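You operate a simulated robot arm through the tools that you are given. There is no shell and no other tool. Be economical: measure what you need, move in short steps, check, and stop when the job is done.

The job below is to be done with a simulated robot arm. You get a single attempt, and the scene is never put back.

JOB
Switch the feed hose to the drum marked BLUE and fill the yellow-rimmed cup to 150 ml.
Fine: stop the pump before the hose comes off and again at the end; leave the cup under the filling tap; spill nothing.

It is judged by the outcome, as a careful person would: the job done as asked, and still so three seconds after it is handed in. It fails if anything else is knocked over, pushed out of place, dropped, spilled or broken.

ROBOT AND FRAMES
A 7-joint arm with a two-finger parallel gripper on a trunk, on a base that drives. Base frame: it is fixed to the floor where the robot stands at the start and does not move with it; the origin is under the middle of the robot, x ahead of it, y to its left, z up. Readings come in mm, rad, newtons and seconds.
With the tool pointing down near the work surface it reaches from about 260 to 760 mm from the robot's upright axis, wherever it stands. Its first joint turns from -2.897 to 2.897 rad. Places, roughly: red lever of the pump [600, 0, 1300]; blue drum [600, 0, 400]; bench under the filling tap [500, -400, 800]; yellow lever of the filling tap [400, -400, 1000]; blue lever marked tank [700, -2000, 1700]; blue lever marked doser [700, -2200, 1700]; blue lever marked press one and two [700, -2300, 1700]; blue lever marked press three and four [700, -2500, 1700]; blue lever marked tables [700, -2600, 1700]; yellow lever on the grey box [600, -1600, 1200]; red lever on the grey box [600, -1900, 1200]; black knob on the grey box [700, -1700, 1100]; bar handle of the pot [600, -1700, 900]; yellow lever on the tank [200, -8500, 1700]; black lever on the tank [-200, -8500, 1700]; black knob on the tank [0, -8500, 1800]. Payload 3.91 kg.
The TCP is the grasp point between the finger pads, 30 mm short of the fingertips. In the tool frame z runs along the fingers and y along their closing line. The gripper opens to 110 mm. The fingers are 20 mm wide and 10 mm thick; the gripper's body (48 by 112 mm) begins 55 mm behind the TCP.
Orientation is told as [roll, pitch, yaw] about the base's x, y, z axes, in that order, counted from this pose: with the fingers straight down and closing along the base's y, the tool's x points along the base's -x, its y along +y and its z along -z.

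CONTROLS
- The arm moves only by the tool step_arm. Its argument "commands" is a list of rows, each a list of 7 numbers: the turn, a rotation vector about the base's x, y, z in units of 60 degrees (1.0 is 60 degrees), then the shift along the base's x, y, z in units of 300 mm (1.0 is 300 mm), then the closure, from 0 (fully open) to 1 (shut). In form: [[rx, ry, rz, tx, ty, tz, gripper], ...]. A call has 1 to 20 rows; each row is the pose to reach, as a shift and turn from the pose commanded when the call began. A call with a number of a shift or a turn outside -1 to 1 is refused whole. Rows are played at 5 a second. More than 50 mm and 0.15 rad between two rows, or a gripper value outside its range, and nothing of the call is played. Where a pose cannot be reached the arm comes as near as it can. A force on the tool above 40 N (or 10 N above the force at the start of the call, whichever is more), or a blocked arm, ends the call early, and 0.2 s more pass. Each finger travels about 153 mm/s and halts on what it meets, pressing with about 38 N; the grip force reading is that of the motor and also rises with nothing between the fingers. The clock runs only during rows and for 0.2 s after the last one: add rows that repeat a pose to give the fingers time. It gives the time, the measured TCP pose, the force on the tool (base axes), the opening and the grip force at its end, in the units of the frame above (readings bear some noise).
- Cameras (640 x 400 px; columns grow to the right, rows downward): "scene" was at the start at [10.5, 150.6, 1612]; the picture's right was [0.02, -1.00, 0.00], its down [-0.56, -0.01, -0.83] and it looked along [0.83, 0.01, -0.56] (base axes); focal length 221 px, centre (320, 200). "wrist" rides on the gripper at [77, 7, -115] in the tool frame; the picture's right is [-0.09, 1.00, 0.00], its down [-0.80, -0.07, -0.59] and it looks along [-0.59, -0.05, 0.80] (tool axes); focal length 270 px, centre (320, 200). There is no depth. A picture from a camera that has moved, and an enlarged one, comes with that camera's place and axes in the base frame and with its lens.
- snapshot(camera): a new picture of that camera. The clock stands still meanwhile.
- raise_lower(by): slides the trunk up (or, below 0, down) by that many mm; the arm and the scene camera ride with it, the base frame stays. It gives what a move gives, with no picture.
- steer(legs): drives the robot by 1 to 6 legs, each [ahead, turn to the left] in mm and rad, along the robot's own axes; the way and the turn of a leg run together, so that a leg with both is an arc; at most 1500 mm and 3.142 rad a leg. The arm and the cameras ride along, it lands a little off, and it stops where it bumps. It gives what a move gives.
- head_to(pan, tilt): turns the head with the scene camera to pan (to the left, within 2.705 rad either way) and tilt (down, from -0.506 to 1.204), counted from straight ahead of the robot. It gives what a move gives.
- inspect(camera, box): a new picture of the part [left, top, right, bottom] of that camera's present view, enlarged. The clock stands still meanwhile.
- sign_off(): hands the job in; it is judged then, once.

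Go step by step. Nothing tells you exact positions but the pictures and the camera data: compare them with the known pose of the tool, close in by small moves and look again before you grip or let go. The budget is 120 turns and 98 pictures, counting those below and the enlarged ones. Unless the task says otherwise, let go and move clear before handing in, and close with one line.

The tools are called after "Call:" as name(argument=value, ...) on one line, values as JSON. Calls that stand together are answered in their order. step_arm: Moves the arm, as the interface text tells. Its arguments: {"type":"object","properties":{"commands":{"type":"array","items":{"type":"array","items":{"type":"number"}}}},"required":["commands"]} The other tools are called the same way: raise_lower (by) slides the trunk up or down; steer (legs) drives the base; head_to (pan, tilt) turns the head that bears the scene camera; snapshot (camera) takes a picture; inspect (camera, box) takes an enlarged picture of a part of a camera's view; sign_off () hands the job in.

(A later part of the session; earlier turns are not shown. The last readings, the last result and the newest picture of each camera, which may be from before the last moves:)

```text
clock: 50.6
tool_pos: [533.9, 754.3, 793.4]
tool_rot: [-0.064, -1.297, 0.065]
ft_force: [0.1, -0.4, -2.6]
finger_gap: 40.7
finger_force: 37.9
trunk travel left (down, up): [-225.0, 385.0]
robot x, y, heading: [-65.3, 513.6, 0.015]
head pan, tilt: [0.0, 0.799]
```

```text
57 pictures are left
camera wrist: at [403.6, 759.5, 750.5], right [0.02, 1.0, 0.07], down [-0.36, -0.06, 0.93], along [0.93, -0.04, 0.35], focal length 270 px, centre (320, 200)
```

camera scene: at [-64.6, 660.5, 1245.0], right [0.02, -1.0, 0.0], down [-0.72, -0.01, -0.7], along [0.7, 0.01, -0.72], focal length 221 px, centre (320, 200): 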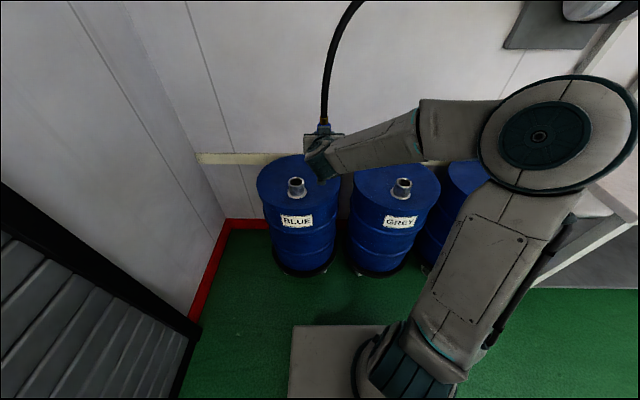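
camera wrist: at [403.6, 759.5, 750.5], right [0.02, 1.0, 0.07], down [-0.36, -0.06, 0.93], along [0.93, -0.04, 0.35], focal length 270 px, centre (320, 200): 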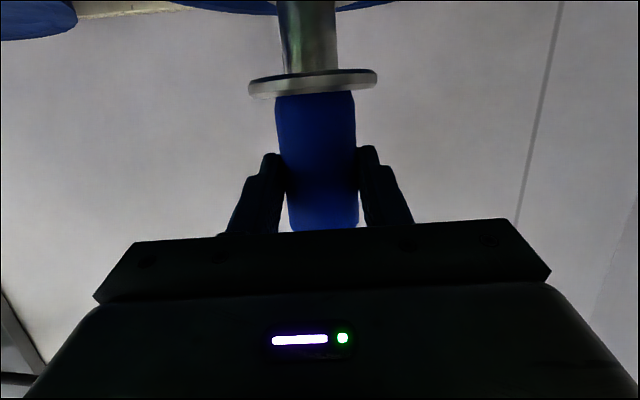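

Call:
step_arm(commands=[[0, 0, 0, 0, 0, -0.02, 1], [0, 0, 0, 0, 0, -0.04, 1], [0, 0, 0, 0, 0, -0.06, 1], [0, 0, 0, 0, 0, -0.08, 1]])

Call:
snapshot(camera="wrist")

```text
clock: 51.2
tool_pos: [536.3, 755.0, 784.9]
tool_rot: [-0.055, -1.311, 0.059]
ft_force: [-0.2, 0.0, -2.8]
finger_gap: 40.9
finger_force: 38.0
trunk travel left (down, up): [-225.0, 385.0]
robot x, y, heading: [-63.9, 510.8, 0.022]
head pan, tilt: [0.0, 0.799]
stopped in row 3: the force on the tool passed its limit (the readings are from after the stop); the commanded pose is now the measured one
```

```text
56 pictures are left
camera wrist: at [406.3, 760.6, 742.3], right [0.02, 1.0, 0.07], down [-0.37, -0.06, 0.93], along [0.93, -0.04, 0.37], focal length 270 px, centre (320, 200)
```

wrist: 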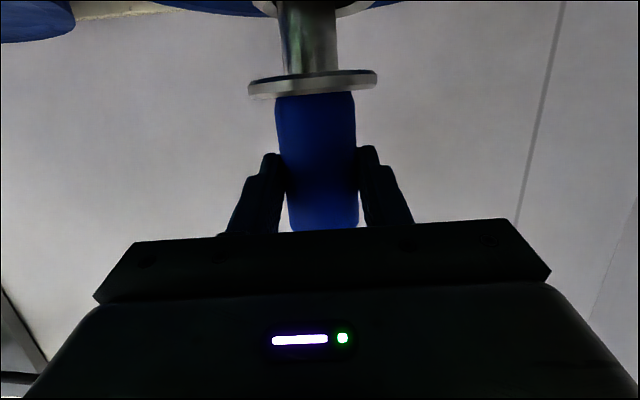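

The spigot is touching the rim. I'll zoom on the contact.

Call:
inspect(camera="wrist", box=[230, 0, 400, 106])

Call:
inspect(camera="scene", box=[240, 110, 360, 210])

```text
3.76 times, centred on (315, 53) of wrist
camera zoom: at [406.3, 760.6, 742.3], right [0.02, 1.0, 0.07], down [-0.37, -0.06, 0.93], along [0.93, -0.04, 0.37], focal length 1018 px, centre (339, 753)
```

zoom: 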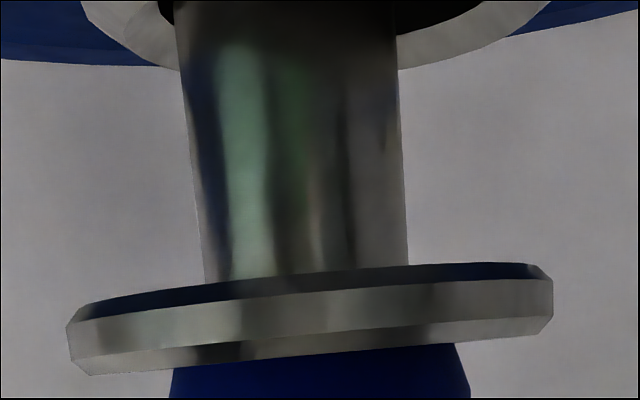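

```text
4.00 times, centred on (300, 160) of scene
camera zoom: at [-64.1, 660.6, 1244.4], right [0.02, -1.0, 0.0], down [-0.72, -0.01, -0.7], along [0.7, 0.01, -0.72], focal length 885 px, centre (400, 360)
```

zoom: 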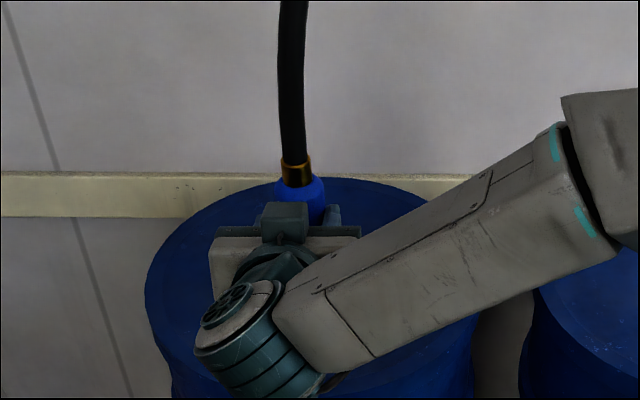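

The spigot sits about 5–6 mm toward -y of the bore. I'll lift slightly, shift +y 6 mm and try again.

Call:
step_arm(commands=[[0, 0, 0, 0, 0, 0.02, 1], [0, 0, 0, 0, 0.02, 0.02, 1], [0, 0, 0, 0, 0.02, 0.0, 1], [0, 0, 0, 0, 0.02, -0.02, 1], [0, 0, 0, 0, 0.02, -0.04, 1], [0, 0, 0, 0, 0.02, -0.06, 1]])

Call:
inspect(camera="wrist", box=[230, 0, 400, 106])

```text
clock: 52.6
tool_pos: [536.3, 761.5, 770.6]
tool_rot: [-0.055, -1.313, 0.058]
ft_force: [-0.4, 0.2, -2.4]
finger_gap: 40.7
finger_force: 37.8
trunk travel left (down, up): [-225.0, 385.0]
robot x, y, heading: [-66.8, 511.5, 0.014]
head pan, tilt: [0.0, 0.799]
```

```text
3.76 times, centred on (315, 53) of wrist
camera zoom: at [406.3, 767.5, 726.0], right [0.02, 1.0, 0.07], down [-0.37, -0.06, 0.93], along [0.93, -0.04, 0.37], focal length 1018 px, centre (339, 753)
```

zoom: 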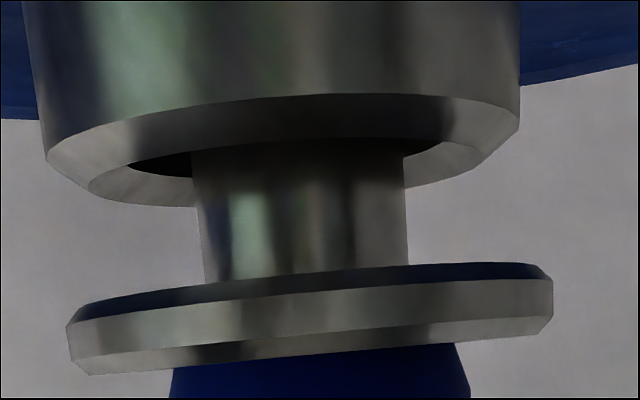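

The spigot is now in the BLUE socket. Lowering until the flange seats.

Call:
step_arm(commands=[[0, 0, 0, 0, -0.003, -0.02, 1], [0, 0, 0, 0, -0.003, -0.035, 1], [0, 0, 0, 0, -0.003, -0.045, 1], [0, 0, 0, 0, -0.003, -0.055, 1], [0, 0, 0, 0, -0.003, -0.062, 1], [0, 0, 0, 0, -0.003, -0.07, 1]])

Call:
inspect(camera="wrist", box=[230, 0, 400, 106])

```text
clock: 54.0
tool_pos: [535.7, 759.1, 753.5]
tool_rot: [-0.044, -1.325, 0.044]
ft_force: [-1.3, -2.9, 25.9]
finger_gap: 40.7
finger_force: 37.8
trunk travel left (down, up): [-225.0, 385.0]
robot x, y, heading: [-61.4, 512.7, 0.007]
head pan, tilt: [0.0, 0.799]
```

```text
3.76 times, centred on (315, 53) of wrist
camera zoom: at [405.8, 765.9, 708.2], right [0.02, 1.0, 0.07], down [-0.38, -0.06, 0.92], along [0.92, -0.04, 0.38], focal length 1018 px, centre (339, 753)
```

zoom: 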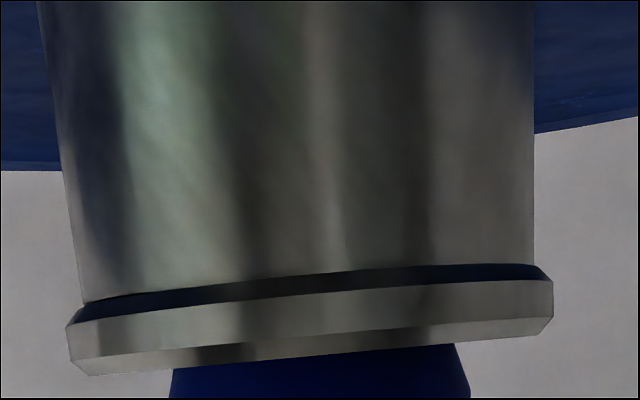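

The flange is seated at the same height as it was on GREY. I'll relax, open, back straight out and check it stays.

Call:
step_arm(commands=[[0, 0, 0, 0, 0, 0.008, 1], [0, 0, 0, 0, 0, 0.008, 0.5], [0, 0, 0, 0, 0, 0.008, 0.2], [0, 0, 0, 0, 0, 0.008, 0.2], [0, 0, 0, -0.12, 0, 0.02, 0.2], [0, 0, 0, -0.26, 0, 0.06, 0.2], [0, 0, 0, -0.4, 0, 0.12, 0.2], [0, 0, 0, -0.5, 0, 0.22, 0.2], [0, 0, 0, -0.5, 0, 0.22, 0.2]])

Call:
snapshot(camera="wrist")

Call:
snapshot(camera="scene")

```text
clock: 56.0
tool_pos: [386.6, 760.8, 814.0]
tool_rot: [-0.055, -1.316, 0.057]
ft_force: [0.2, 0.7, -0.3]
finger_gap: 87.9
finger_force: 0.0
trunk travel left (down, up): [-225.0, 385.0]
robot x, y, heading: [-64.3, 512.3, 0.013]
head pan, tilt: [0.0, 0.799]
```

```text
51 pictures are left
camera wrist: at [256.4, 766.4, 770.5], right [0.02, 1.0, 0.07], down [-0.37, -0.06, 0.93], along [0.93, -0.04, 0.37], focal length 270 px, centre (320, 200)
```

wrist: 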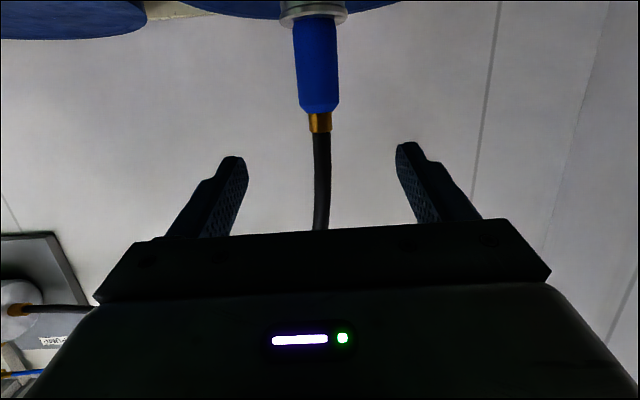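

```text
50 pictures are left
camera scene: at [-65.0, 660.4, 1245.0], right [0.02, -1.0, 0.0], down [-0.72, -0.01, -0.7], along [0.7, 0.01, -0.72], focal length 221 px, centre (320, 200)
```

scene: 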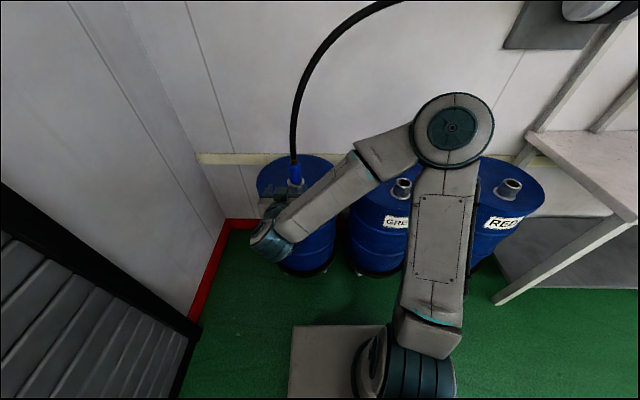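

The hose is on BLUE and standing. I'll retract the arm over the base, raise the trunk and drive to the bench side.

Call:
step_arm(commands=[[0, 0.05, 0, -0.05, 0, 0.12, 0], [0, 0.12, 0, -0.1, -0.05, 0.25, 0], [0, 0.2, 0, -0.12, -0.15, 0.37, 0], [0, 0.3, 0, -0.14, -0.26, 0.48, 0], [0, 0.4, 0, -0.16, -0.37, 0.58, 0], [0, 0.52, 0, -0.18, -0.48, 0.68, 0], [0, 0.64, 0, -0.2, -0.59, 0.76, 0], [0, 0.76, 0, -0.2, -0.7, 0.84, 0], [0, 0.88, 0, -0.2, -0.8, 0.9, 0], [0, 1.0, 0, -0.2, -0.8, 0.9, 0]])

Call:
raise_lower(by=250)

Call:
steer(legs=[[-330, 0], [0, -1.571], [760, 0], [0, 1.571], [300, 0]])

Call:
head_to(pan=-0.15, tilt=0.6)

Call:
snapshot(camera="scene")

Call:
snapshot(camera="wrist")

```text
clock: 58.2
tool_pos: [325.4, 521.1, 1085.5]
tool_rot: [-0.005, -0.268, 0.016]
ft_force: [0.6, 0.2, 0.3]
finger_gap: 110.0
finger_force: 0.0
trunk travel left (down, up): [-225.0, 385.0]
robot x, y, heading: [-69.7, 512.7, 0.014]
head pan, tilt: [0.0, 0.799]
```

```text
clock: 60.8
tool_pos: [326.5, 521.3, 1334.8]
tool_rot: [-0.002, -0.267, 0.016]
ft_force: [-0.5, 0.5, 0.4]
finger_gap: 109.9
finger_force: 0.1
trunk travel left (down, up): [-475.0, 135.0]
robot x, y, heading: [-64.6, 513.3, 0.014]
head pan, tilt: [0.0, 0.799]
```

```text
clock: 75.9
tool_pos: [322.5, -225.4, 1335.3]
tool_rot: [-0.004, -0.269, 0.024]
ft_force: [-0.7, -0.5, 0.3]
finger_gap: 110.0
finger_force: 0.0
trunk travel left (down, up): [-475.0, 135.0]
robot x, y, heading: [-72.0, -243.2, 0.024]
head pan, tilt: [0.0, 0.799]
```

```text
clock: 76.6
tool_pos: [322.1, -226.2, 1335.4]
tool_rot: [-0.003, -0.268, 0.023]
ft_force: [0.1, 1.5, 0.4]
finger_gap: 109.9
finger_force: 0.0
trunk travel left (down, up): [-475.0, 135.0]
robot x, y, heading: [-69.9, -242.0, 0.025]
head pan, tilt: [-0.15, 0.6]
```

```text
49 pictures are left
camera scene: at [-63.0, -103.7, 1511.9], right [-0.12, -0.99, 0.0], down [-0.56, 0.07, -0.82], along [0.82, -0.1, -0.57], focal length 221 px, centre (320, 200)
```

scene: 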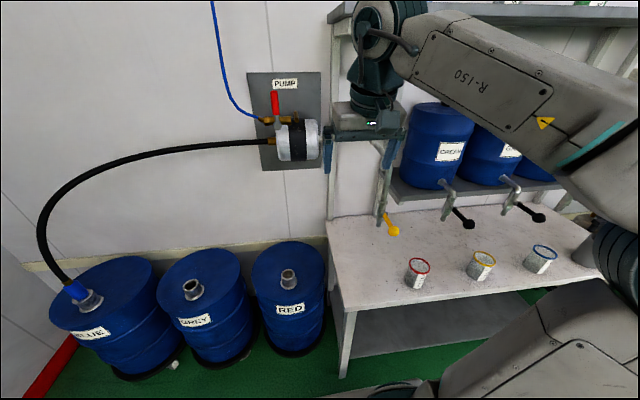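

```text
48 pictures are left
camera wrist: at [217.5, -221.6, 1426.9], right [0.06, 1.0, 0.02], down [0.62, -0.05, 0.79], along [0.78, -0.04, -0.62], focal length 270 px, centre (320, 200)
```

wrist: 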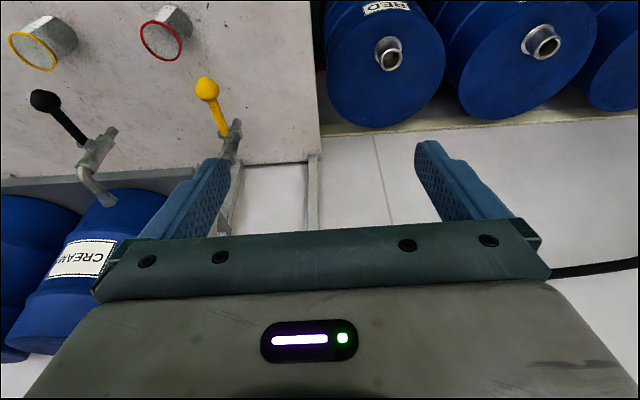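

Now in front of the bench: three cups (red, yellow, blue rims), the yellow tap and two black taps. I'll zoom in on the cups and tap, and check the plug on BLUE.

Call:
inspect(camera="scene", box=[360, 170, 560, 295])

Call:
inspect(camera="scene", box=[30, 230, 190, 330])

Call:
inspect(camera="wrist", box=[0, 0, 280, 175])

```text
3.20 times, centred on (460, 232) of scene
camera zoom: at [-63.0, -103.7, 1511.9], right [-0.12, -0.99, 0.0], down [-0.56, 0.07, -0.82], along [0.82, -0.1, -0.57], focal length 708 px, centre (-128, 96)
```

zoom: 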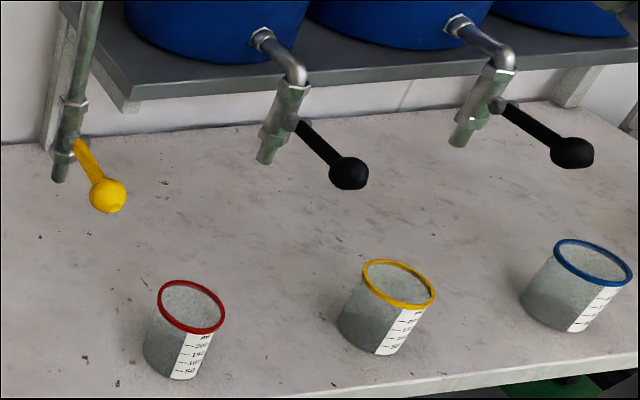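

```text
4.00 times, centred on (110, 280) of scene
camera zoom: at [-63.0, -103.7, 1511.9], right [-0.12, -0.99, 0.0], down [-0.56, 0.07, -0.82], along [0.82, -0.1, -0.57], focal length 885 px, centre (1160, -120)
```

zoom: 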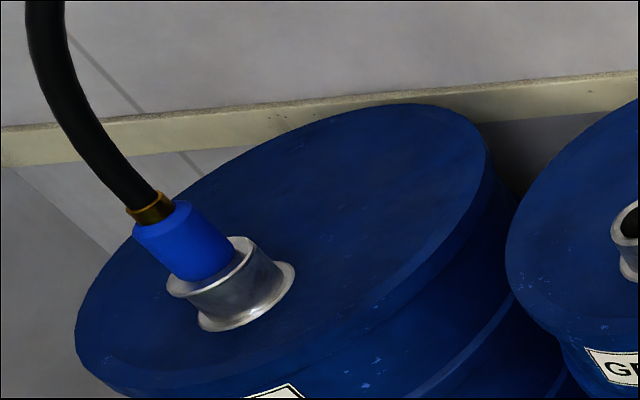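

```text
2.29 times, centred on (140, 88) of wrist
camera zoom: at [217.5, -221.6, 1426.9], right [0.06, 1.0, 0.02], down [0.62, -0.05, 0.79], along [0.78, -0.04, -0.62], focal length 618 px, centre (731, 457)
```

zoom: 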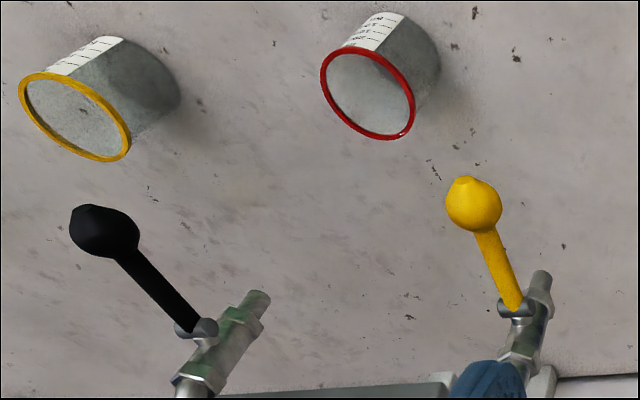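

The plug is well seated on BLUE. The tap nozzle is near (537,-401,960), its yellow knob near (422,-397,1037), and the yellow-rimmed cup near (410,-772), rim z 870. I'll move the robot to y≈-380, where cup, tap and pump lever are all in reach, and lower the trunk.

Call:
steer(legs=[[-230, 0], [0, -1.595], [140, 0], [0, 1.571], [255, 0]])

Call:
raise_lower(by=-200)

Call:
head_to(pan=-0.4, tilt=0.6)

Call:
snapshot(camera="scene")

Call:
snapshot(camera="wrist")

```text
clock: 88.5
tool_pos: [345.0, -374.6, 1334.0]
tool_rot: [-0.004, -0.266, 0.011]
ft_force: [0.1, -0.4, -0.2]
finger_gap: 110.1
finger_force: 0.0
trunk travel left (down, up): [-475.0, 135.0]
robot x, y, heading: [-42.9, -382.2, 0.006]
head pan, tilt: [-0.15, 0.6]
```

```text
clock: 90.7
tool_pos: [343.8, -375.4, 1134.7]
tool_rot: [-0.003, -0.268, 0.01]
ft_force: [1.1, -1.0, 0.0]
finger_gap: 110.3
finger_force: 0.2
trunk travel left (down, up): [-275.0, 335.0]
robot x, y, heading: [-46.3, -385.3, 0.007]
head pan, tilt: [-0.15, 0.6]
```

```text
clock: 91.4
tool_pos: [344.3, -374.7, 1135.7]
tool_rot: [-0.004, -0.266, 0.011]
ft_force: [0.0, 0.6, -0.1]
finger_gap: 109.8
finger_force: 0.1
trunk travel left (down, up): [-275.0, 335.0]
robot x, y, heading: [-44.3, -382.2, 0.014]
head pan, tilt: [-0.4, 0.6]
```

```text
44 pictures are left
camera scene: at [-44.9, -268.2, 1311.9], right [-0.38, -0.93, 0.0], down [-0.52, 0.21, -0.83], along [0.76, -0.31, -0.56], focal length 221 px, centre (320, 200)
```

scene: 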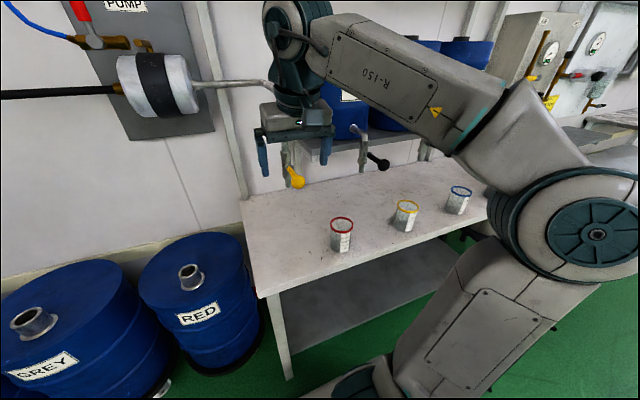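

```text
43 pictures are left
camera wrist: at [239.7, -368.7, 1226.9], right [0.07, 1.0, 0.02], down [0.62, -0.06, 0.79], along [0.78, -0.05, -0.62], focal length 270 px, centre (320, 200)
```

wrist: 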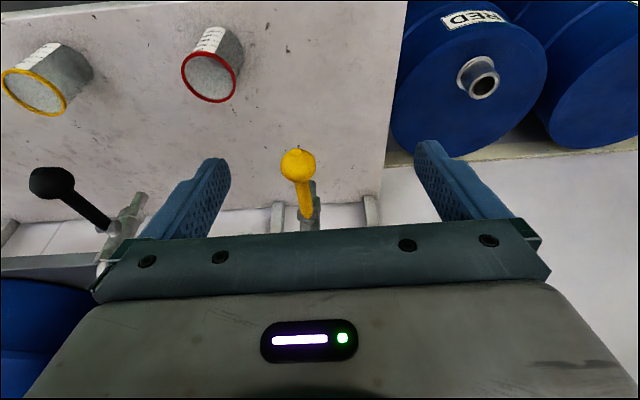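

Call:
inspect(camera="scene", box=[270, 130, 490, 262])

Call:
inspect(camera="wrist", box=[0, 0, 340, 210])

```text
2.91 times, centred on (380, 196) of scene
camera zoom: at [-44.9, -268.2, 1311.9], right [-0.38, -0.93, 0.0], down [-0.52, 0.21, -0.83], along [0.76, -0.31, -0.56], focal length 643 px, centre (146, 212)
```

zoom: 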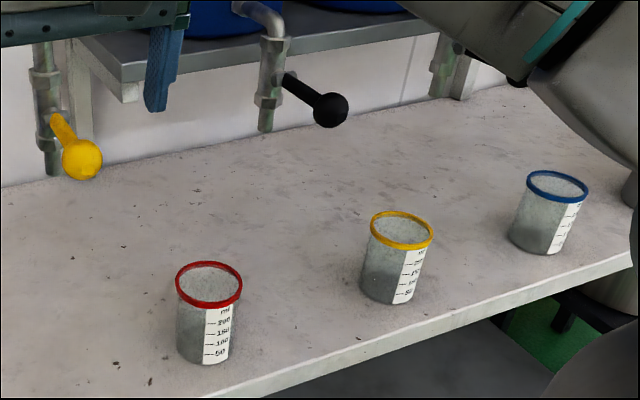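

```text
1.88 times, centred on (170, 105) of wrist
camera zoom: at [239.7, -368.7, 1226.9], right [0.07, 1.0, 0.02], down [0.62, -0.06, 0.79], along [0.78, -0.05, -0.62], focal length 509 px, centre (602, 379)
```

zoom: 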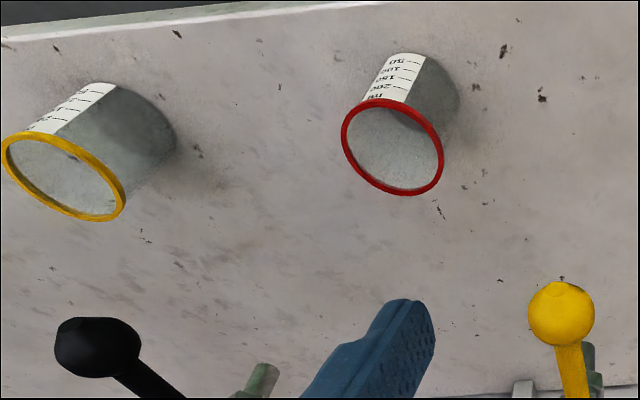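

Refined: yellow cup axis (416,-788), rim z 860, bench z about 773; nozzle (540,-399,960); red cup (412,-528). I'll approach the yellow cup from the front at pitch -0.95, first to a standoff in front of the bench.

Call:
step_arm(commands=[[0, -0.08, 0, -0.02, -0.1, -0.05, 0], [0, -0.16, 0, -0.06, -0.22, -0.1, 0], [0, -0.24, 0, -0.09, -0.34, -0.15, 0], [0, -0.32, 0, -0.12, -0.46, -0.2, 0], [0, -0.4, 0, -0.12, -0.58, -0.25, 0], [0, -0.48, 0, -0.12, -0.7, -0.3, 0], [0, -0.56, 0, -0.12, -0.82, -0.36, 0], [0, -0.653, 0, -0.12, -0.92, -0.42, 0], [0, -0.653, 0, -0.12, -1.0, -0.5, 0], [0, -0.653, 0, -0.12, -1.0, -0.5, 0]])

Call:
step_arm(commands=[[0, 0, 0, 0, -0.12, -0.1, 0], [0, 0, 0, 0, -0.24, -0.2, 0], [0, 0, 0, 0, -0.35, -0.3, 0], [0, 0, 0, 0, -0.377, -0.42, 0], [0, 0, 0, 0, -0.377, -0.42, 0]])

Call:
snapshot(camera="wrist")

Call:
snapshot(camera="scene")

```text
clock: 93.6
tool_pos: [308.9, -675.2, 982.8]
tool_rot: [-0.016, -0.951, 0.02]
ft_force: [0.4, 0.1, -0.2]
finger_gap: 110.2
finger_force: 0.1
trunk travel left (down, up): [-275.0, 335.0]
robot x, y, heading: [-45.0, -383.7, 0.008]
head pan, tilt: [-0.4, 0.6]
```

```text
clock: 94.8
tool_pos: [346.5, -721.2, 865.9]
tool_rot: [-0.016, -0.952, 0.011]
ft_force: [-0.5, 0.4, 0.1]
finger_gap: 110.1
finger_force: 0.2
out of reach, approached as far as the arm can: row 1, 2, 3, 4, 5
trunk travel left (down, up): [-275.0, 335.0]
robot x, y, heading: [-46.5, -381.0, 0.01]
head pan, tilt: [-0.4, 0.6]
```

```text
40 pictures are left
camera wrist: at [208.8, -714.1, 871.3], right [0.05, 1.0, 0.06], down [-0.02, -0.06, 1.0], along [1.0, -0.05, 0.02], focal length 270 px, centre (320, 200)
```

wrist: 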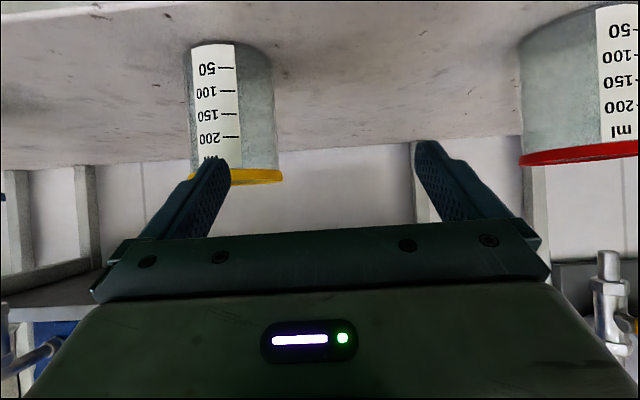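

```text
39 pictures are left
camera scene: at [-45.0, -268.5, 1311.9], right [-0.38, -0.93, 0.0], down [-0.52, 0.21, -0.83], along [0.76, -0.31, -0.56], focal length 221 px, centre (320, 200)
```

scene: 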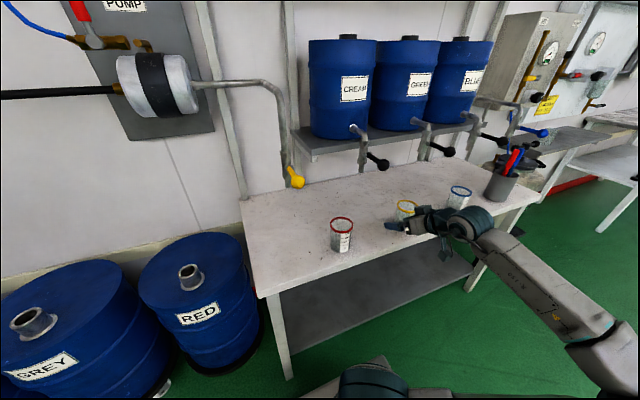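

Yaw 0 is out of reach there, so I'll approach the cup radially with yaw about -0.72 instead. The current spot is a good standoff for that.

Call:
step_arm(commands=[[0, 0, -0.14, 0, 0, 0, 0], [0, 0, -0.28, 0, 0, 0, 0], [0, 0, -0.42, 0, 0, 0, 0], [0, 0, -0.56, 0, 0, 0, 0], [0, 0, -0.688, 0, 0, 0, 0], [0, 0, -0.688, 0, 0, 0, 0]])

Call:
snapshot(camera="wrist")

```text
clock: 96.2
tool_pos: [347.2, -721.2, 865.4]
tool_rot: [-0.018, -0.952, -0.702]
ft_force: [-0.2, -0.3, -0.1]
finger_gap: 110.3
finger_force: 0.1
trunk travel left (down, up): [-275.0, 335.0]
robot x, y, heading: [-47.7, -383.7, 0.013]
head pan, tilt: [-0.4, 0.6]
```

```text
38 pictures are left
camera wrist: at [247.1, -625.8, 869.2], right [0.69, 0.72, 0.06], down [-0.05, -0.03, 1.0], along [0.72, -0.69, 0.02], focal length 270 px, centre (320, 200)
```

wrist: 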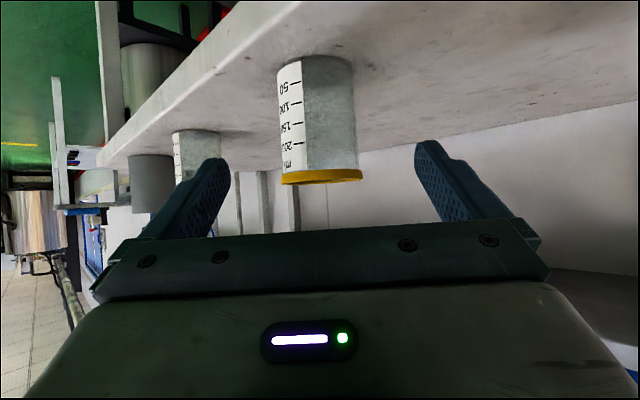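

The cup is centred, with its axis near (424,-792). I'll lower, then slide in so the fingers straddle it.

Call:
step_arm(commands=[[0, 0, 0, -0.01, -0.013, -0.133, 0], [0, 0, 0, 0.06, -0.07, -0.133, 0], [0, 0, 0, 0.12, -0.12, -0.133, 0], [0, 0, 0, 0.18, -0.172, -0.133, 0], [0, 0, 0, 0.237, -0.22, -0.133, 0], [0, 0, 0, 0.237, -0.22, -0.133, 0]])

Call:
snapshot(camera="wrist")

Call:
inspect(camera="scene", box=[340, 170, 480, 260])

```text
clock: 97.6
tool_pos: [418.8, -788.6, 824.8]
tool_rot: [-0.016, -0.952, -0.702]
ft_force: [0.1, 0.0, 0.8]
finger_gap: 110.0
finger_force: 0.0
trunk travel left (down, up): [-275.0, 335.0]
robot x, y, heading: [-44.3, -388.1, 0.01]
head pan, tilt: [-0.4, 0.6]
```

```text
37 pictures are left
camera wrist: at [318.3, -692.3, 830.3], right [0.69, 0.72, 0.06], down [-0.05, -0.03, 1.0], along [0.72, -0.69, 0.02], focal length 270 px, centre (320, 200)
```

wrist: 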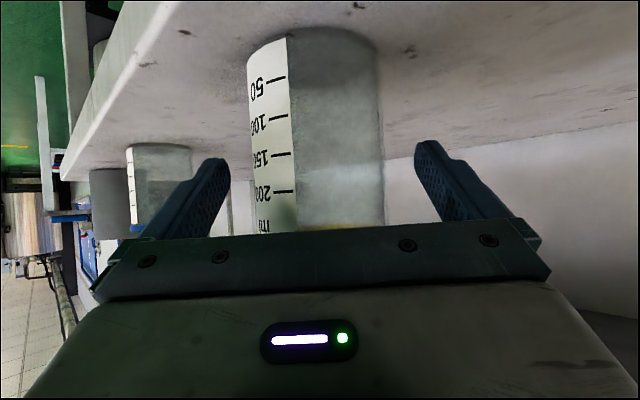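

```text
4.44 times, centred on (410, 215) of scene
camera zoom: at [-44.8, -268.5, 1311.9], right [-0.38, -0.93, 0.0], down [-0.52, 0.21, -0.82], along [0.76, -0.31, -0.57], focal length 983 px, centre (-80, 133)
```

zoom: 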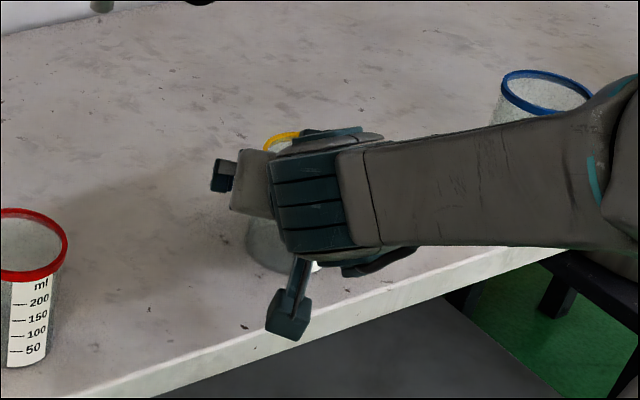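

The cup stands between the pads. Closing on it.

Call:
step_arm(commands=[[0, 0, 0, 0, 0, 0, 0.25], [0, 0, 0, 0, 0, 0, 0.4], [0, 0, 0, 0, 0, 0, 0.55], [0, 0, 0, 0, 0, 0, 0.6], [0, 0, 0, 0, 0, 0, 0.6]])

Call:
snapshot(camera="wrist")

```text
clock: 98.8
tool_pos: [418.1, -787.9, 825.1]
tool_rot: [-0.015, -0.951, -0.702]
ft_force: [-0.5, 0.5, -0.2]
finger_gap: 67.3
finger_force: 38.1
trunk travel left (down, up): [-275.0, 335.0]
robot x, y, heading: [-44.2, -386.7, 0.009]
head pan, tilt: [-0.4, 0.6]
```

```text
35 pictures are left
camera wrist: at [318.1, -692.2, 830.3], right [0.69, 0.72, 0.06], down [-0.05, -0.03, 1.0], along [0.72, -0.69, 0.02], focal length 270 px, centre (320, 200)
```

wrist: 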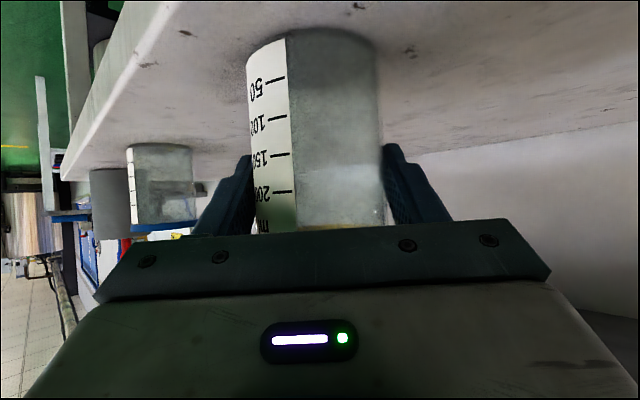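

The cup is gripped at 67 mm. I'll lift 110 mm, bring it back over the front edge, and carry it left past the red cup, clear of the tap levers.

Call:
step_arm(commands=[[0, 0, 0, 0, 0, 0.1, 0.6], [0, 0, 0, 0, 0, 0.22, 0.6], [0, 0, 0, -0.06, 0, 0.33, 0.6], [0, 0, 0, -0.18, 0.03, 0.38, 0.6], [0, 0, 0, -0.3, 0.1, 0.38, 0.6], [0, 0, 0, -0.38, 0.22, 0.38, 0.6], [0, 0, 0, -0.4, 0.36, 0.38, 0.6], [0, 0, 0, -0.4, 0.5, 0.38, 0.6], [0, 0, 0, -0.4, 0.64, 0.38, 0.6], [0, 0, 0, -0.4, 0.78, 0.38, 0.6], [0, 0, 0, -0.4, 0.9, 0.38, 0.6], [0, 0, 0, -0.4, 1.0, 0.38, 0.6], [0, 0, 0, -0.4, 1.0, 0.38, 0.6]])

Call:
snapshot(camera="scene")

```text
clock: 100.5
tool_pos: [351.3, -601.0, 924.8]
tool_rot: [-0.082, -0.92, -0.446]
ft_force: [-0.7, -0.5, -0.7]
finger_gap: 67.3
finger_force: 38.1
trunk travel left (down, up): [-275.0, 335.0]
robot x, y, heading: [-46.5, -379.6, 0.014]
head pan, tilt: [-0.4, 0.6]
stopped in row 8: the arm was blocked; the commanded pose is now the measured one
```

```text
34 pictures are left
camera scene: at [-44.8, -269.2, 1311.9], right [-0.38, -0.93, 0.0], down [-0.52, 0.21, -0.82], along [0.76, -0.31, -0.57], focal length 221 px, centre (320, 200)
```

scene: 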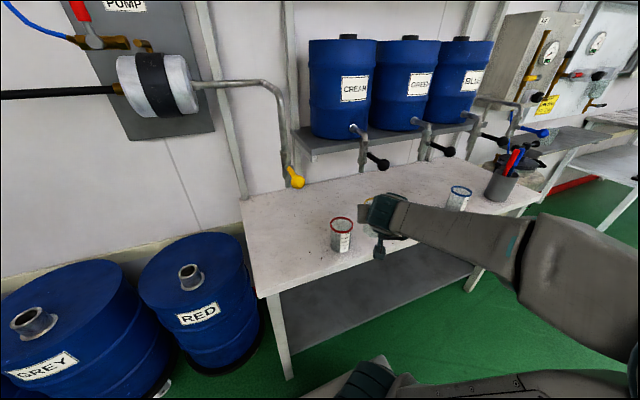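

The arm got blocked by its own geometry at that yaw; the cup is still held and nothing was touched. I'll swing the yaw back toward zero in place, gradually.

Call:
step_arm(commands=[[0.01, 0, 0.1, 0, 0, 0.04, 0.6], [0.02, -0.01, 0.2, 0, 0, 0.08, 0.6], [0.03, -0.02, 0.3, 0, 0.03, 0.12, 0.6], [0.04, -0.03, 0.4, 0, 0.06, 0.12, 0.6], [0.047, -0.03, 0.487, 0, 0.06, 0.12, 0.6], [0.047, -0.03, 0.487, 0, 0.06, 0.12, 0.6]])

Call:
snapshot(camera="wrist")

```text
clock: 102.0
tool_pos: [349.8, -585.1, 961.3]
tool_rot: [0.014, -0.944, -0.016]
ft_force: [0.5, -0.4, -0.8]
finger_gap: 67.3
finger_force: 37.6
trunk travel left (down, up): [-275.0, 335.0]
robot x, y, heading: [-48.9, -381.0, 0.016]
head pan, tilt: [-0.4, 0.6]
```

```text
33 pictures are left
camera wrist: at [212.0, -577.3, 968.6], right [0.06, 1.0, 0.08], down [-0.01, -0.08, 1.0], along [1.0, -0.06, 0.01], focal length 270 px, centre (320, 200)
```

wrist: 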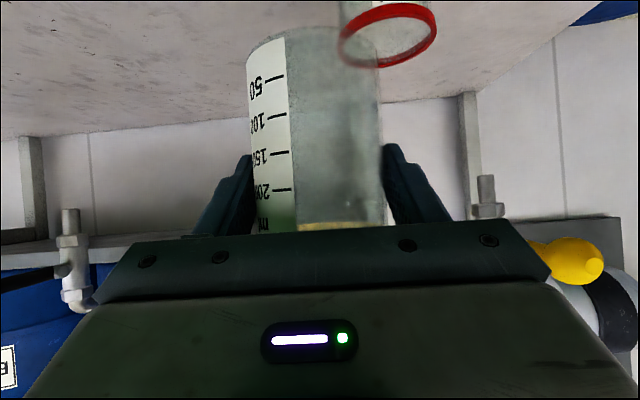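

The cup is translucent, and the nozzle shows at about (540,-399,968). I'll move over to y=-399 in front of the tap and lower.

Call:
step_arm(commands=[[0, 0, 0, 0, 0.14, 0, 0.6], [0, 0, 0, 0, 0.28, 0, 0.6], [0, 0, 0, 0, 0.42, 0, 0.6], [0, 0, 0, 0, 0.55, 0, 0.6], [0, 0, 0, 0, 0.62, 0, 0.6], [0, 0, 0, 0, 0.62, -0.13, 0.6], [0, 0, 0, 0, 0.62, -0.26, 0.6], [0, 0, 0, 0, 0.62, -0.38, 0.6], [0, 0, 0, 0.1, 0.62, -0.38, 0.6], [0, 0, 0, 0.2, 0.62, -0.38, 0.6], [0, 0, 0, 0.3, 0.62, -0.38, 0.6], [0, 0, 0, 0.3, 0.62, -0.38, 0.6]])

Call:
snapshot(camera="wrist")

Call:
snapshot(camera="scene")

```text
clock: 104.5
tool_pos: [442.1, -398.3, 846.2]
tool_rot: [0.013, -0.942, -0.018]
ft_force: [0.5, 0.5, -0.6]
finger_gap: 67.1
finger_force: 37.6
out of reach, approached as far as the arm can: row 6, 7, 8, 9, 10
trunk travel left (down, up): [-275.0, 335.0]
robot x, y, heading: [-45.3, -381.6, 0.015]
head pan, tilt: [-0.4, 0.6]
```

```text
32 pictures are left
camera wrist: at [303.6, -391.9, 853.2], right [0.06, 1.0, 0.08], down [-0.01, -0.08, 1.0], along [1.0, -0.06, 0.01], focal length 270 px, centre (320, 200)
```

wrist: 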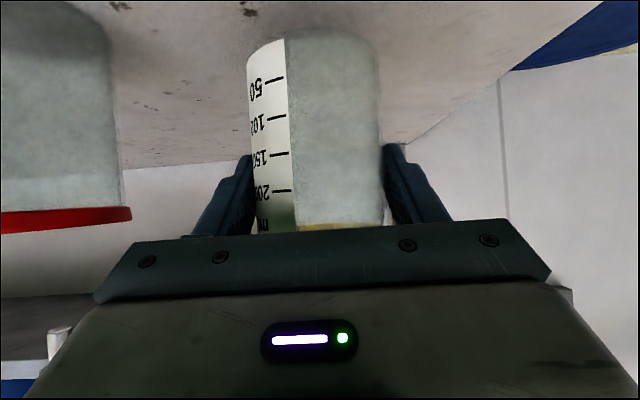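

```text
31 pictures are left
camera scene: at [-44.7, -268.0, 1311.9], right [-0.38, -0.93, 0.0], down [-0.52, 0.21, -0.83], along [0.76, -0.31, -0.56], focal length 221 px, centre (320, 200)
```

scene: 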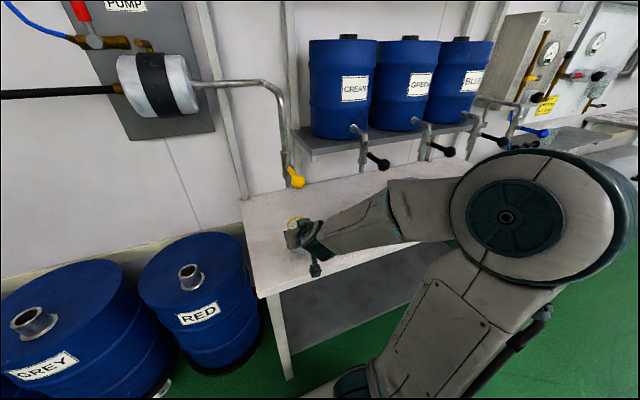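

The cup is in front of the tap, with the red cup standing to the right near my forearm. I'll swing the wrist left (yaw about -0.45) to keep the forearm away from the red cup and turn the scale forward.

Call:
step_arm(commands=[[0, 0, -0.1, 0, 0, 0, 0.6], [0, 0, -0.2, 0, 0, 0, 0.6], [0, 0, -0.3, 0, 0, 0, 0.6], [0, 0, -0.4, 0, 0, 0, 0.6], [0, 0, -0.43, 0, 0, 0, 0.6], [0, 0, -0.43, 0, 0, 0, 0.6]])

Call:
snapshot(camera="scene")

```text
clock: 106.0
tool_pos: [440.3, -398.4, 847.3]
tool_rot: [0.012, -0.943, -0.468]
ft_force: [-0.6, -0.6, -0.1]
finger_gap: 66.9
finger_force: 37.9
trunk travel left (down, up): [-275.0, 335.0]
robot x, y, heading: [-48.1, -382.6, 0.008]
head pan, tilt: [-0.4, 0.6]
```

```text
30 pictures are left
camera scene: at [-44.8, -268.1, 1311.9], right [-0.38, -0.93, 0.0], down [-0.52, 0.21, -0.83], along [0.76, -0.31, -0.56], focal length 221 px, centre (320, 200)
```

scene: 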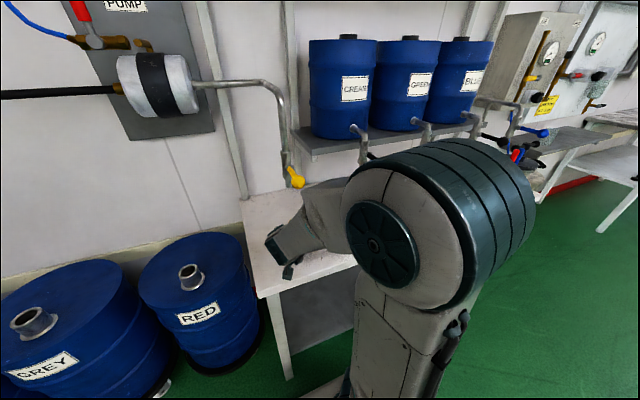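

The arm has swung clear of the red cup. Moving the cup forward under the nozzle in small steps.

Call:
step_arm(commands=[[0, 0, 0, 0.08, 0, 0, 0.6], [0, 0, 0, 0.16, 0, 0, 0.6], [0, 0, 0, 0.24, 0.005, 0, 0.6], [0, 0, 0, 0.315, 0.008, 0, 0.6], [0, 0, 0, 0.315, 0.008, 0, 0.6]])

Call:
snapshot(camera="wrist")

Call:
inspect(camera="scene", box=[230, 120, 390, 270])

```text
clock: 107.2
tool_pos: [534.5, -396.1, 848.9]
tool_rot: [0.011, -0.942, -0.468]
ft_force: [-0.5, -0.3, -0.3]
finger_gap: 67.0
finger_force: 38.5
trunk travel left (down, up): [-275.0, 335.0]
robot x, y, heading: [-45.8, -385.2, 0.016]
head pan, tilt: [-0.4, 0.6]
```

```text
29 pictures are left
camera wrist: at [414.6, -329.8, 854.4], right [0.49, 0.87, 0.08], down [-0.04, -0.07, 1.0], along [0.87, -0.49, 0.01], focal length 270 px, centre (320, 200)
```

wrist: 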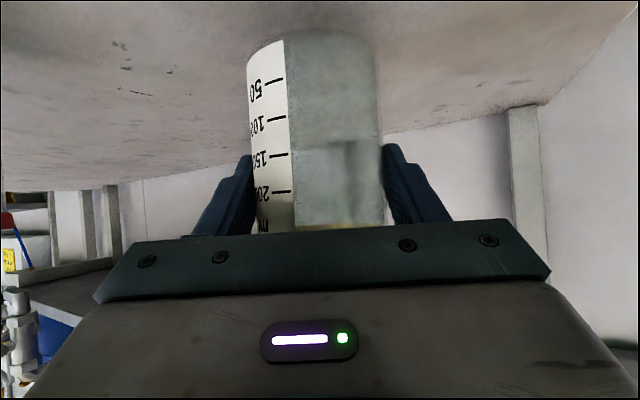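

```text
2.67 times, centred on (310, 195) of scene
camera zoom: at [-44.7, -268.1, 1311.9], right [-0.38, -0.93, 0.0], down [-0.52, 0.21, -0.82], along [0.76, -0.31, -0.57], focal length 590 px, centre (347, 213)
```

zoom: 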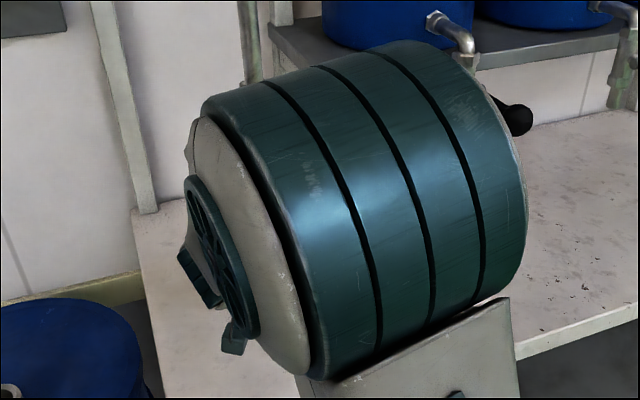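

Now lowering the cup to the bench at its original grip height.

Call:
step_arm(commands=[[0, 0, 0, 0, 0, -0.03, 0.6], [0, 0, 0, 0, 0, -0.06, 0.6], [0, 0, 0, 0, 0, -0.072, 0.6], [0, 0, 0, 0, 0, -0.079, 0.6], [0, 0, 0, 0, 0, -0.079, 0.6]])

Call:
inspect(camera="wrist", box=[180, 0, 460, 175])

```text
clock: 108.3
tool_pos: [534.0, -396.9, 825.6]
tool_rot: [0.011, -0.945, -0.469]
ft_force: [0.9, 0.5, 4.1]
finger_gap: 66.9
finger_force: 38.4
trunk travel left (down, up): [-275.0, 335.0]
robot x, y, heading: [-47.9, -385.2, 0.011]
head pan, tilt: [-0.4, 0.6]
```

```text
2.29 times, centred on (320, 88) of wrist
camera zoom: at [413.8, -329.2, 832.0], right [0.49, 0.87, 0.08], down [-0.04, -0.07, 1.0], along [0.87, -0.49, 0.01], focal length 618 px, centre (320, 457)
```

zoom: 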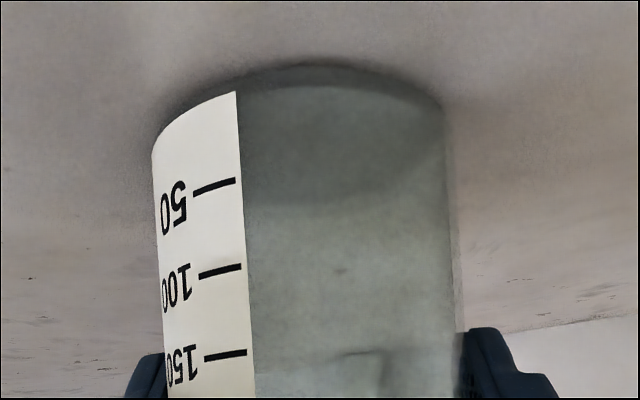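

The cup stands on the bench under the tap. Opening and backing away along the approach line.

Call:
step_arm(commands=[[0, 0, 0, 0, 0, 0, 0.4], [0, 0, 0, 0, 0, 0, 0.1], [0, 0, 0, 0, 0, 0, 0], [0, 0, 0, 0, 0, 0, 0], [0, 0, 0, -0.09, 0.045, 0.01, 0], [0, 0, 0, -0.2, 0.1, 0.02, 0], [0, 0, 0, -0.33, 0.165, 0.05, 0], [0, 0, 0, -0.45, 0.23, 0.1, 0], [0, 0, 0, -0.55, 0.28, 0.15, 0], [0, 0, 0, -0.55, 0.28, 0.15, 0]])

Call:
snapshot(camera="wrist")

```text
clock: 110.5
tool_pos: [370.7, -312.1, 868.4]
tool_rot: [0.011, -0.944, -0.467]
ft_force: [-0.1, -0.1, -0.6]
finger_gap: 109.8
finger_force: 0.0
trunk travel left (down, up): [-275.0, 335.0]
robot x, y, heading: [-49.6, -381.7, 0.013]
head pan, tilt: [-0.4, 0.6]
```

```text
26 pictures are left
camera wrist: at [249.1, -243.5, 875.0], right [0.49, 0.87, 0.08], down [-0.04, -0.07, 1.0], along [0.87, -0.49, 0.01], focal length 270 px, centre (320, 200)
```

wrist: 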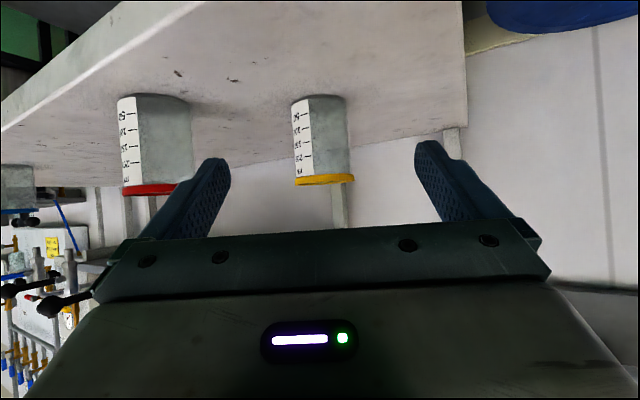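

Both cups stand fine. I'll raise the arm out of the way and check the cup against the nozzle from the head camera.

Call:
step_arm(commands=[[0, 0, 0, -0.08, 0.05, 0.1, 0], [0, 0, 0.05, -0.15, 0.1, 0.22, 0], [0, 0, 0.1, -0.15, 0.15, 0.35, 0], [0, 0, 0.18, -0.15, 0.2, 0.48, 0], [0, 0, 0.26, -0.15, 0.25, 0.61, 0], [0, 0, 0.34, -0.15, 0.3, 0.74, 0], [0, 0, 0.42, -0.15, 0.35, 0.87, 0], [0, 0, 0.45, -0.15, 0.4, 0.98, 0.5], [0, 0, 0.45, -0.15, 0.4, 0.98, 1]])

Call:
raise_lower(by=200)

Call:
inspect(camera="scene", box=[240, 160, 440, 285])

Call:
snapshot(camera="wrist")

```text
clock: 112.5
tool_pos: [323.6, -192.8, 1163.8]
tool_rot: [0.011, -0.944, 0.004]
ft_force: [0.5, 0.0, 0.1]
finger_gap: 0.0
finger_force: 38.0
trunk travel left (down, up): [-275.0, 335.0]
robot x, y, heading: [-47.9, -379.5, 0.017]
head pan, tilt: [-0.4, 0.6]
```

```text
clock: 114.7
tool_pos: [324.5, -193.2, 1364.1]
tool_rot: [0.011, -0.943, 0.004]
ft_force: [0.3, 0.4, -0.6]
finger_gap: 0.3
finger_force: 37.5
trunk travel left (down, up): [-475.0, 135.0]
robot x, y, heading: [-45.2, -383.8, 0.013]
head pan, tilt: [-0.4, 0.6]
```

```text
3.20 times, centred on (340, 222) of scene
camera zoom: at [-44.9, -268.1, 1511.9], right [-0.38, -0.93, 0.0], down [-0.52, 0.21, -0.83], along [0.76, -0.31, -0.56], focal length 708 px, centre (256, 128)
```

zoom: 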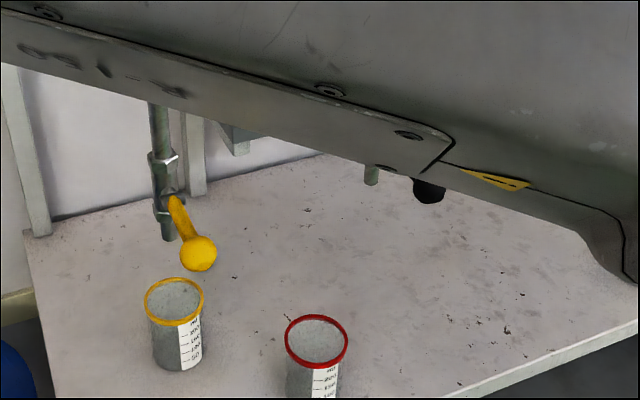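

```text
24 pictures are left
camera wrist: at [186.1, -188.1, 1369.7], right [0.04, 1.0, 0.08], down [-0.01, -0.08, 1.0], along [1.0, -0.04, 0.01], focal length 270 px, centre (320, 200)
```

wrist: 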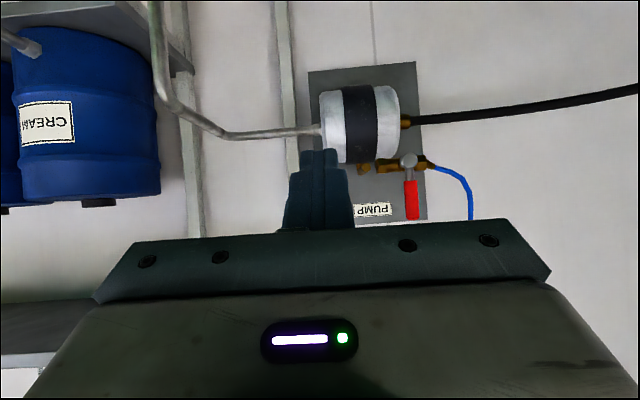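

The cup is under the nozzle within 3–4 mm. Next I'll start the pump: fingers to the -y side of the upright red lever at about (600,-100,1406), then look.

Call:
step_arm(commands=[[0, -0.06, 0, 0.12, 0.05, 0.05, 1], [0, -0.12, 0, 0.25, 0.1, 0.1, 1], [0, -0.18, 0, 0.38, 0.15, 0.14, 1], [0, -0.24, 0, 0.51, 0.2, 0.14, 1], [0, -0.248, 0, 0.64, 0.26, 0.14, 1], [0, -0.248, 0, 0.77, 0.3, 0.14, 1], [0, -0.248, 0, 0.87, 0.3, 0.14, 1], [0, -0.248, 0, 0.917, 0.3, 0.14, 1], [0, -0.248, 0, 0.917, 0.3, 0.14, 1]])

Call:
snapshot(camera="wrist")

```text
clock: 116.7
tool_pos: [599.1, -101.6, 1406.4]
tool_rot: [0.01, -1.204, 0.006]
ft_force: [-0.6, -0.1, 0.2]
finger_gap: 0.0
finger_force: 37.6
trunk travel left (down, up): [-475.0, 135.0]
robot x, y, heading: [-45.5, -380.8, 0.011]
head pan, tilt: [-0.4, 0.6]
```

```text
23 pictures are left
camera wrist: at [465.8, -97.9, 1377.9], right [0.02, 1.0, 0.09], down [-0.27, -0.08, 0.96], along [0.96, -0.04, 0.26], focal length 270 px, centre (320, 200)
```

wrist: 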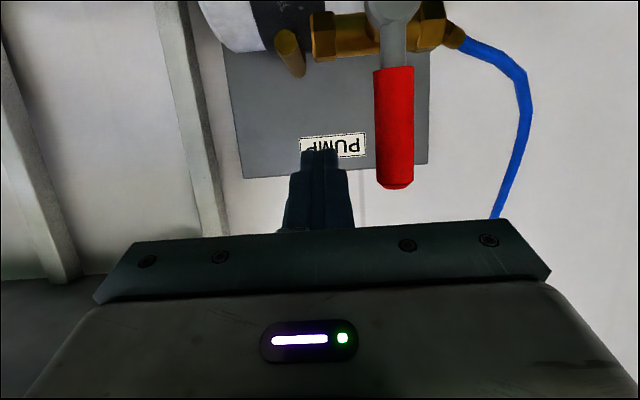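

Call:
step_arm(commands=[[0, 0, 0, 0, 0.072, -0.027, 1], [0, 0, 0, 0, 0.13, -0.02, 1], [0, 0, 0, 0, 0.189, -0.024, 1], [0, 0, 0, 0, 0.245, -0.044, 1], [0, 0, 0, 0, 0.292, -0.077, 1], [0, 0, 0, 0, 0.33, -0.123, 1], [0, 0, 0, 0, 0.35, -0.165, 1], [0, 0, 0, 0, 0.352, -0.188, 1], [0, 0, 0, 0, 0.352, -0.193, 1]])

Call:
snapshot(camera="wrist")

```text
clock: 118.7
tool_pos: [599.2, 4.7, 1348.2]
tool_rot: [0.015, -1.206, 0.004]
ft_force: [11.1, 6.7, 14.7]
finger_gap: 0.0
finger_force: 38.2
trunk travel left (down, up): [-475.0, 135.0]
robot x, y, heading: [-51.2, -381.7, 0.01]
head pan, tilt: [-0.4, 0.6]
```

```text
22 pictures are left
camera wrist: at [464.6, 9.3, 1320.1], right [0.01, 1.0, 0.09], down [-0.27, -0.08, 0.96], along [0.96, -0.04, 0.27], focal length 270 px, centre (320, 200)
```

wrist: 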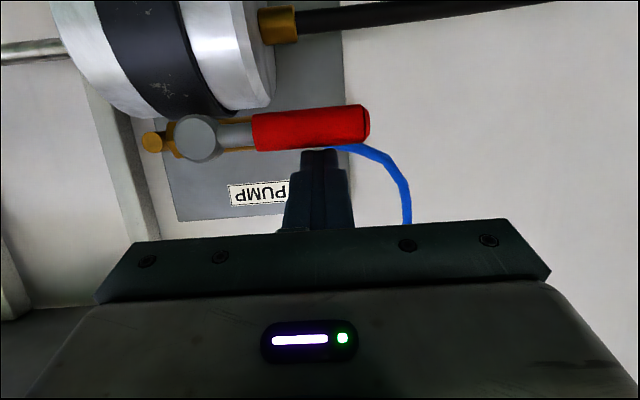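

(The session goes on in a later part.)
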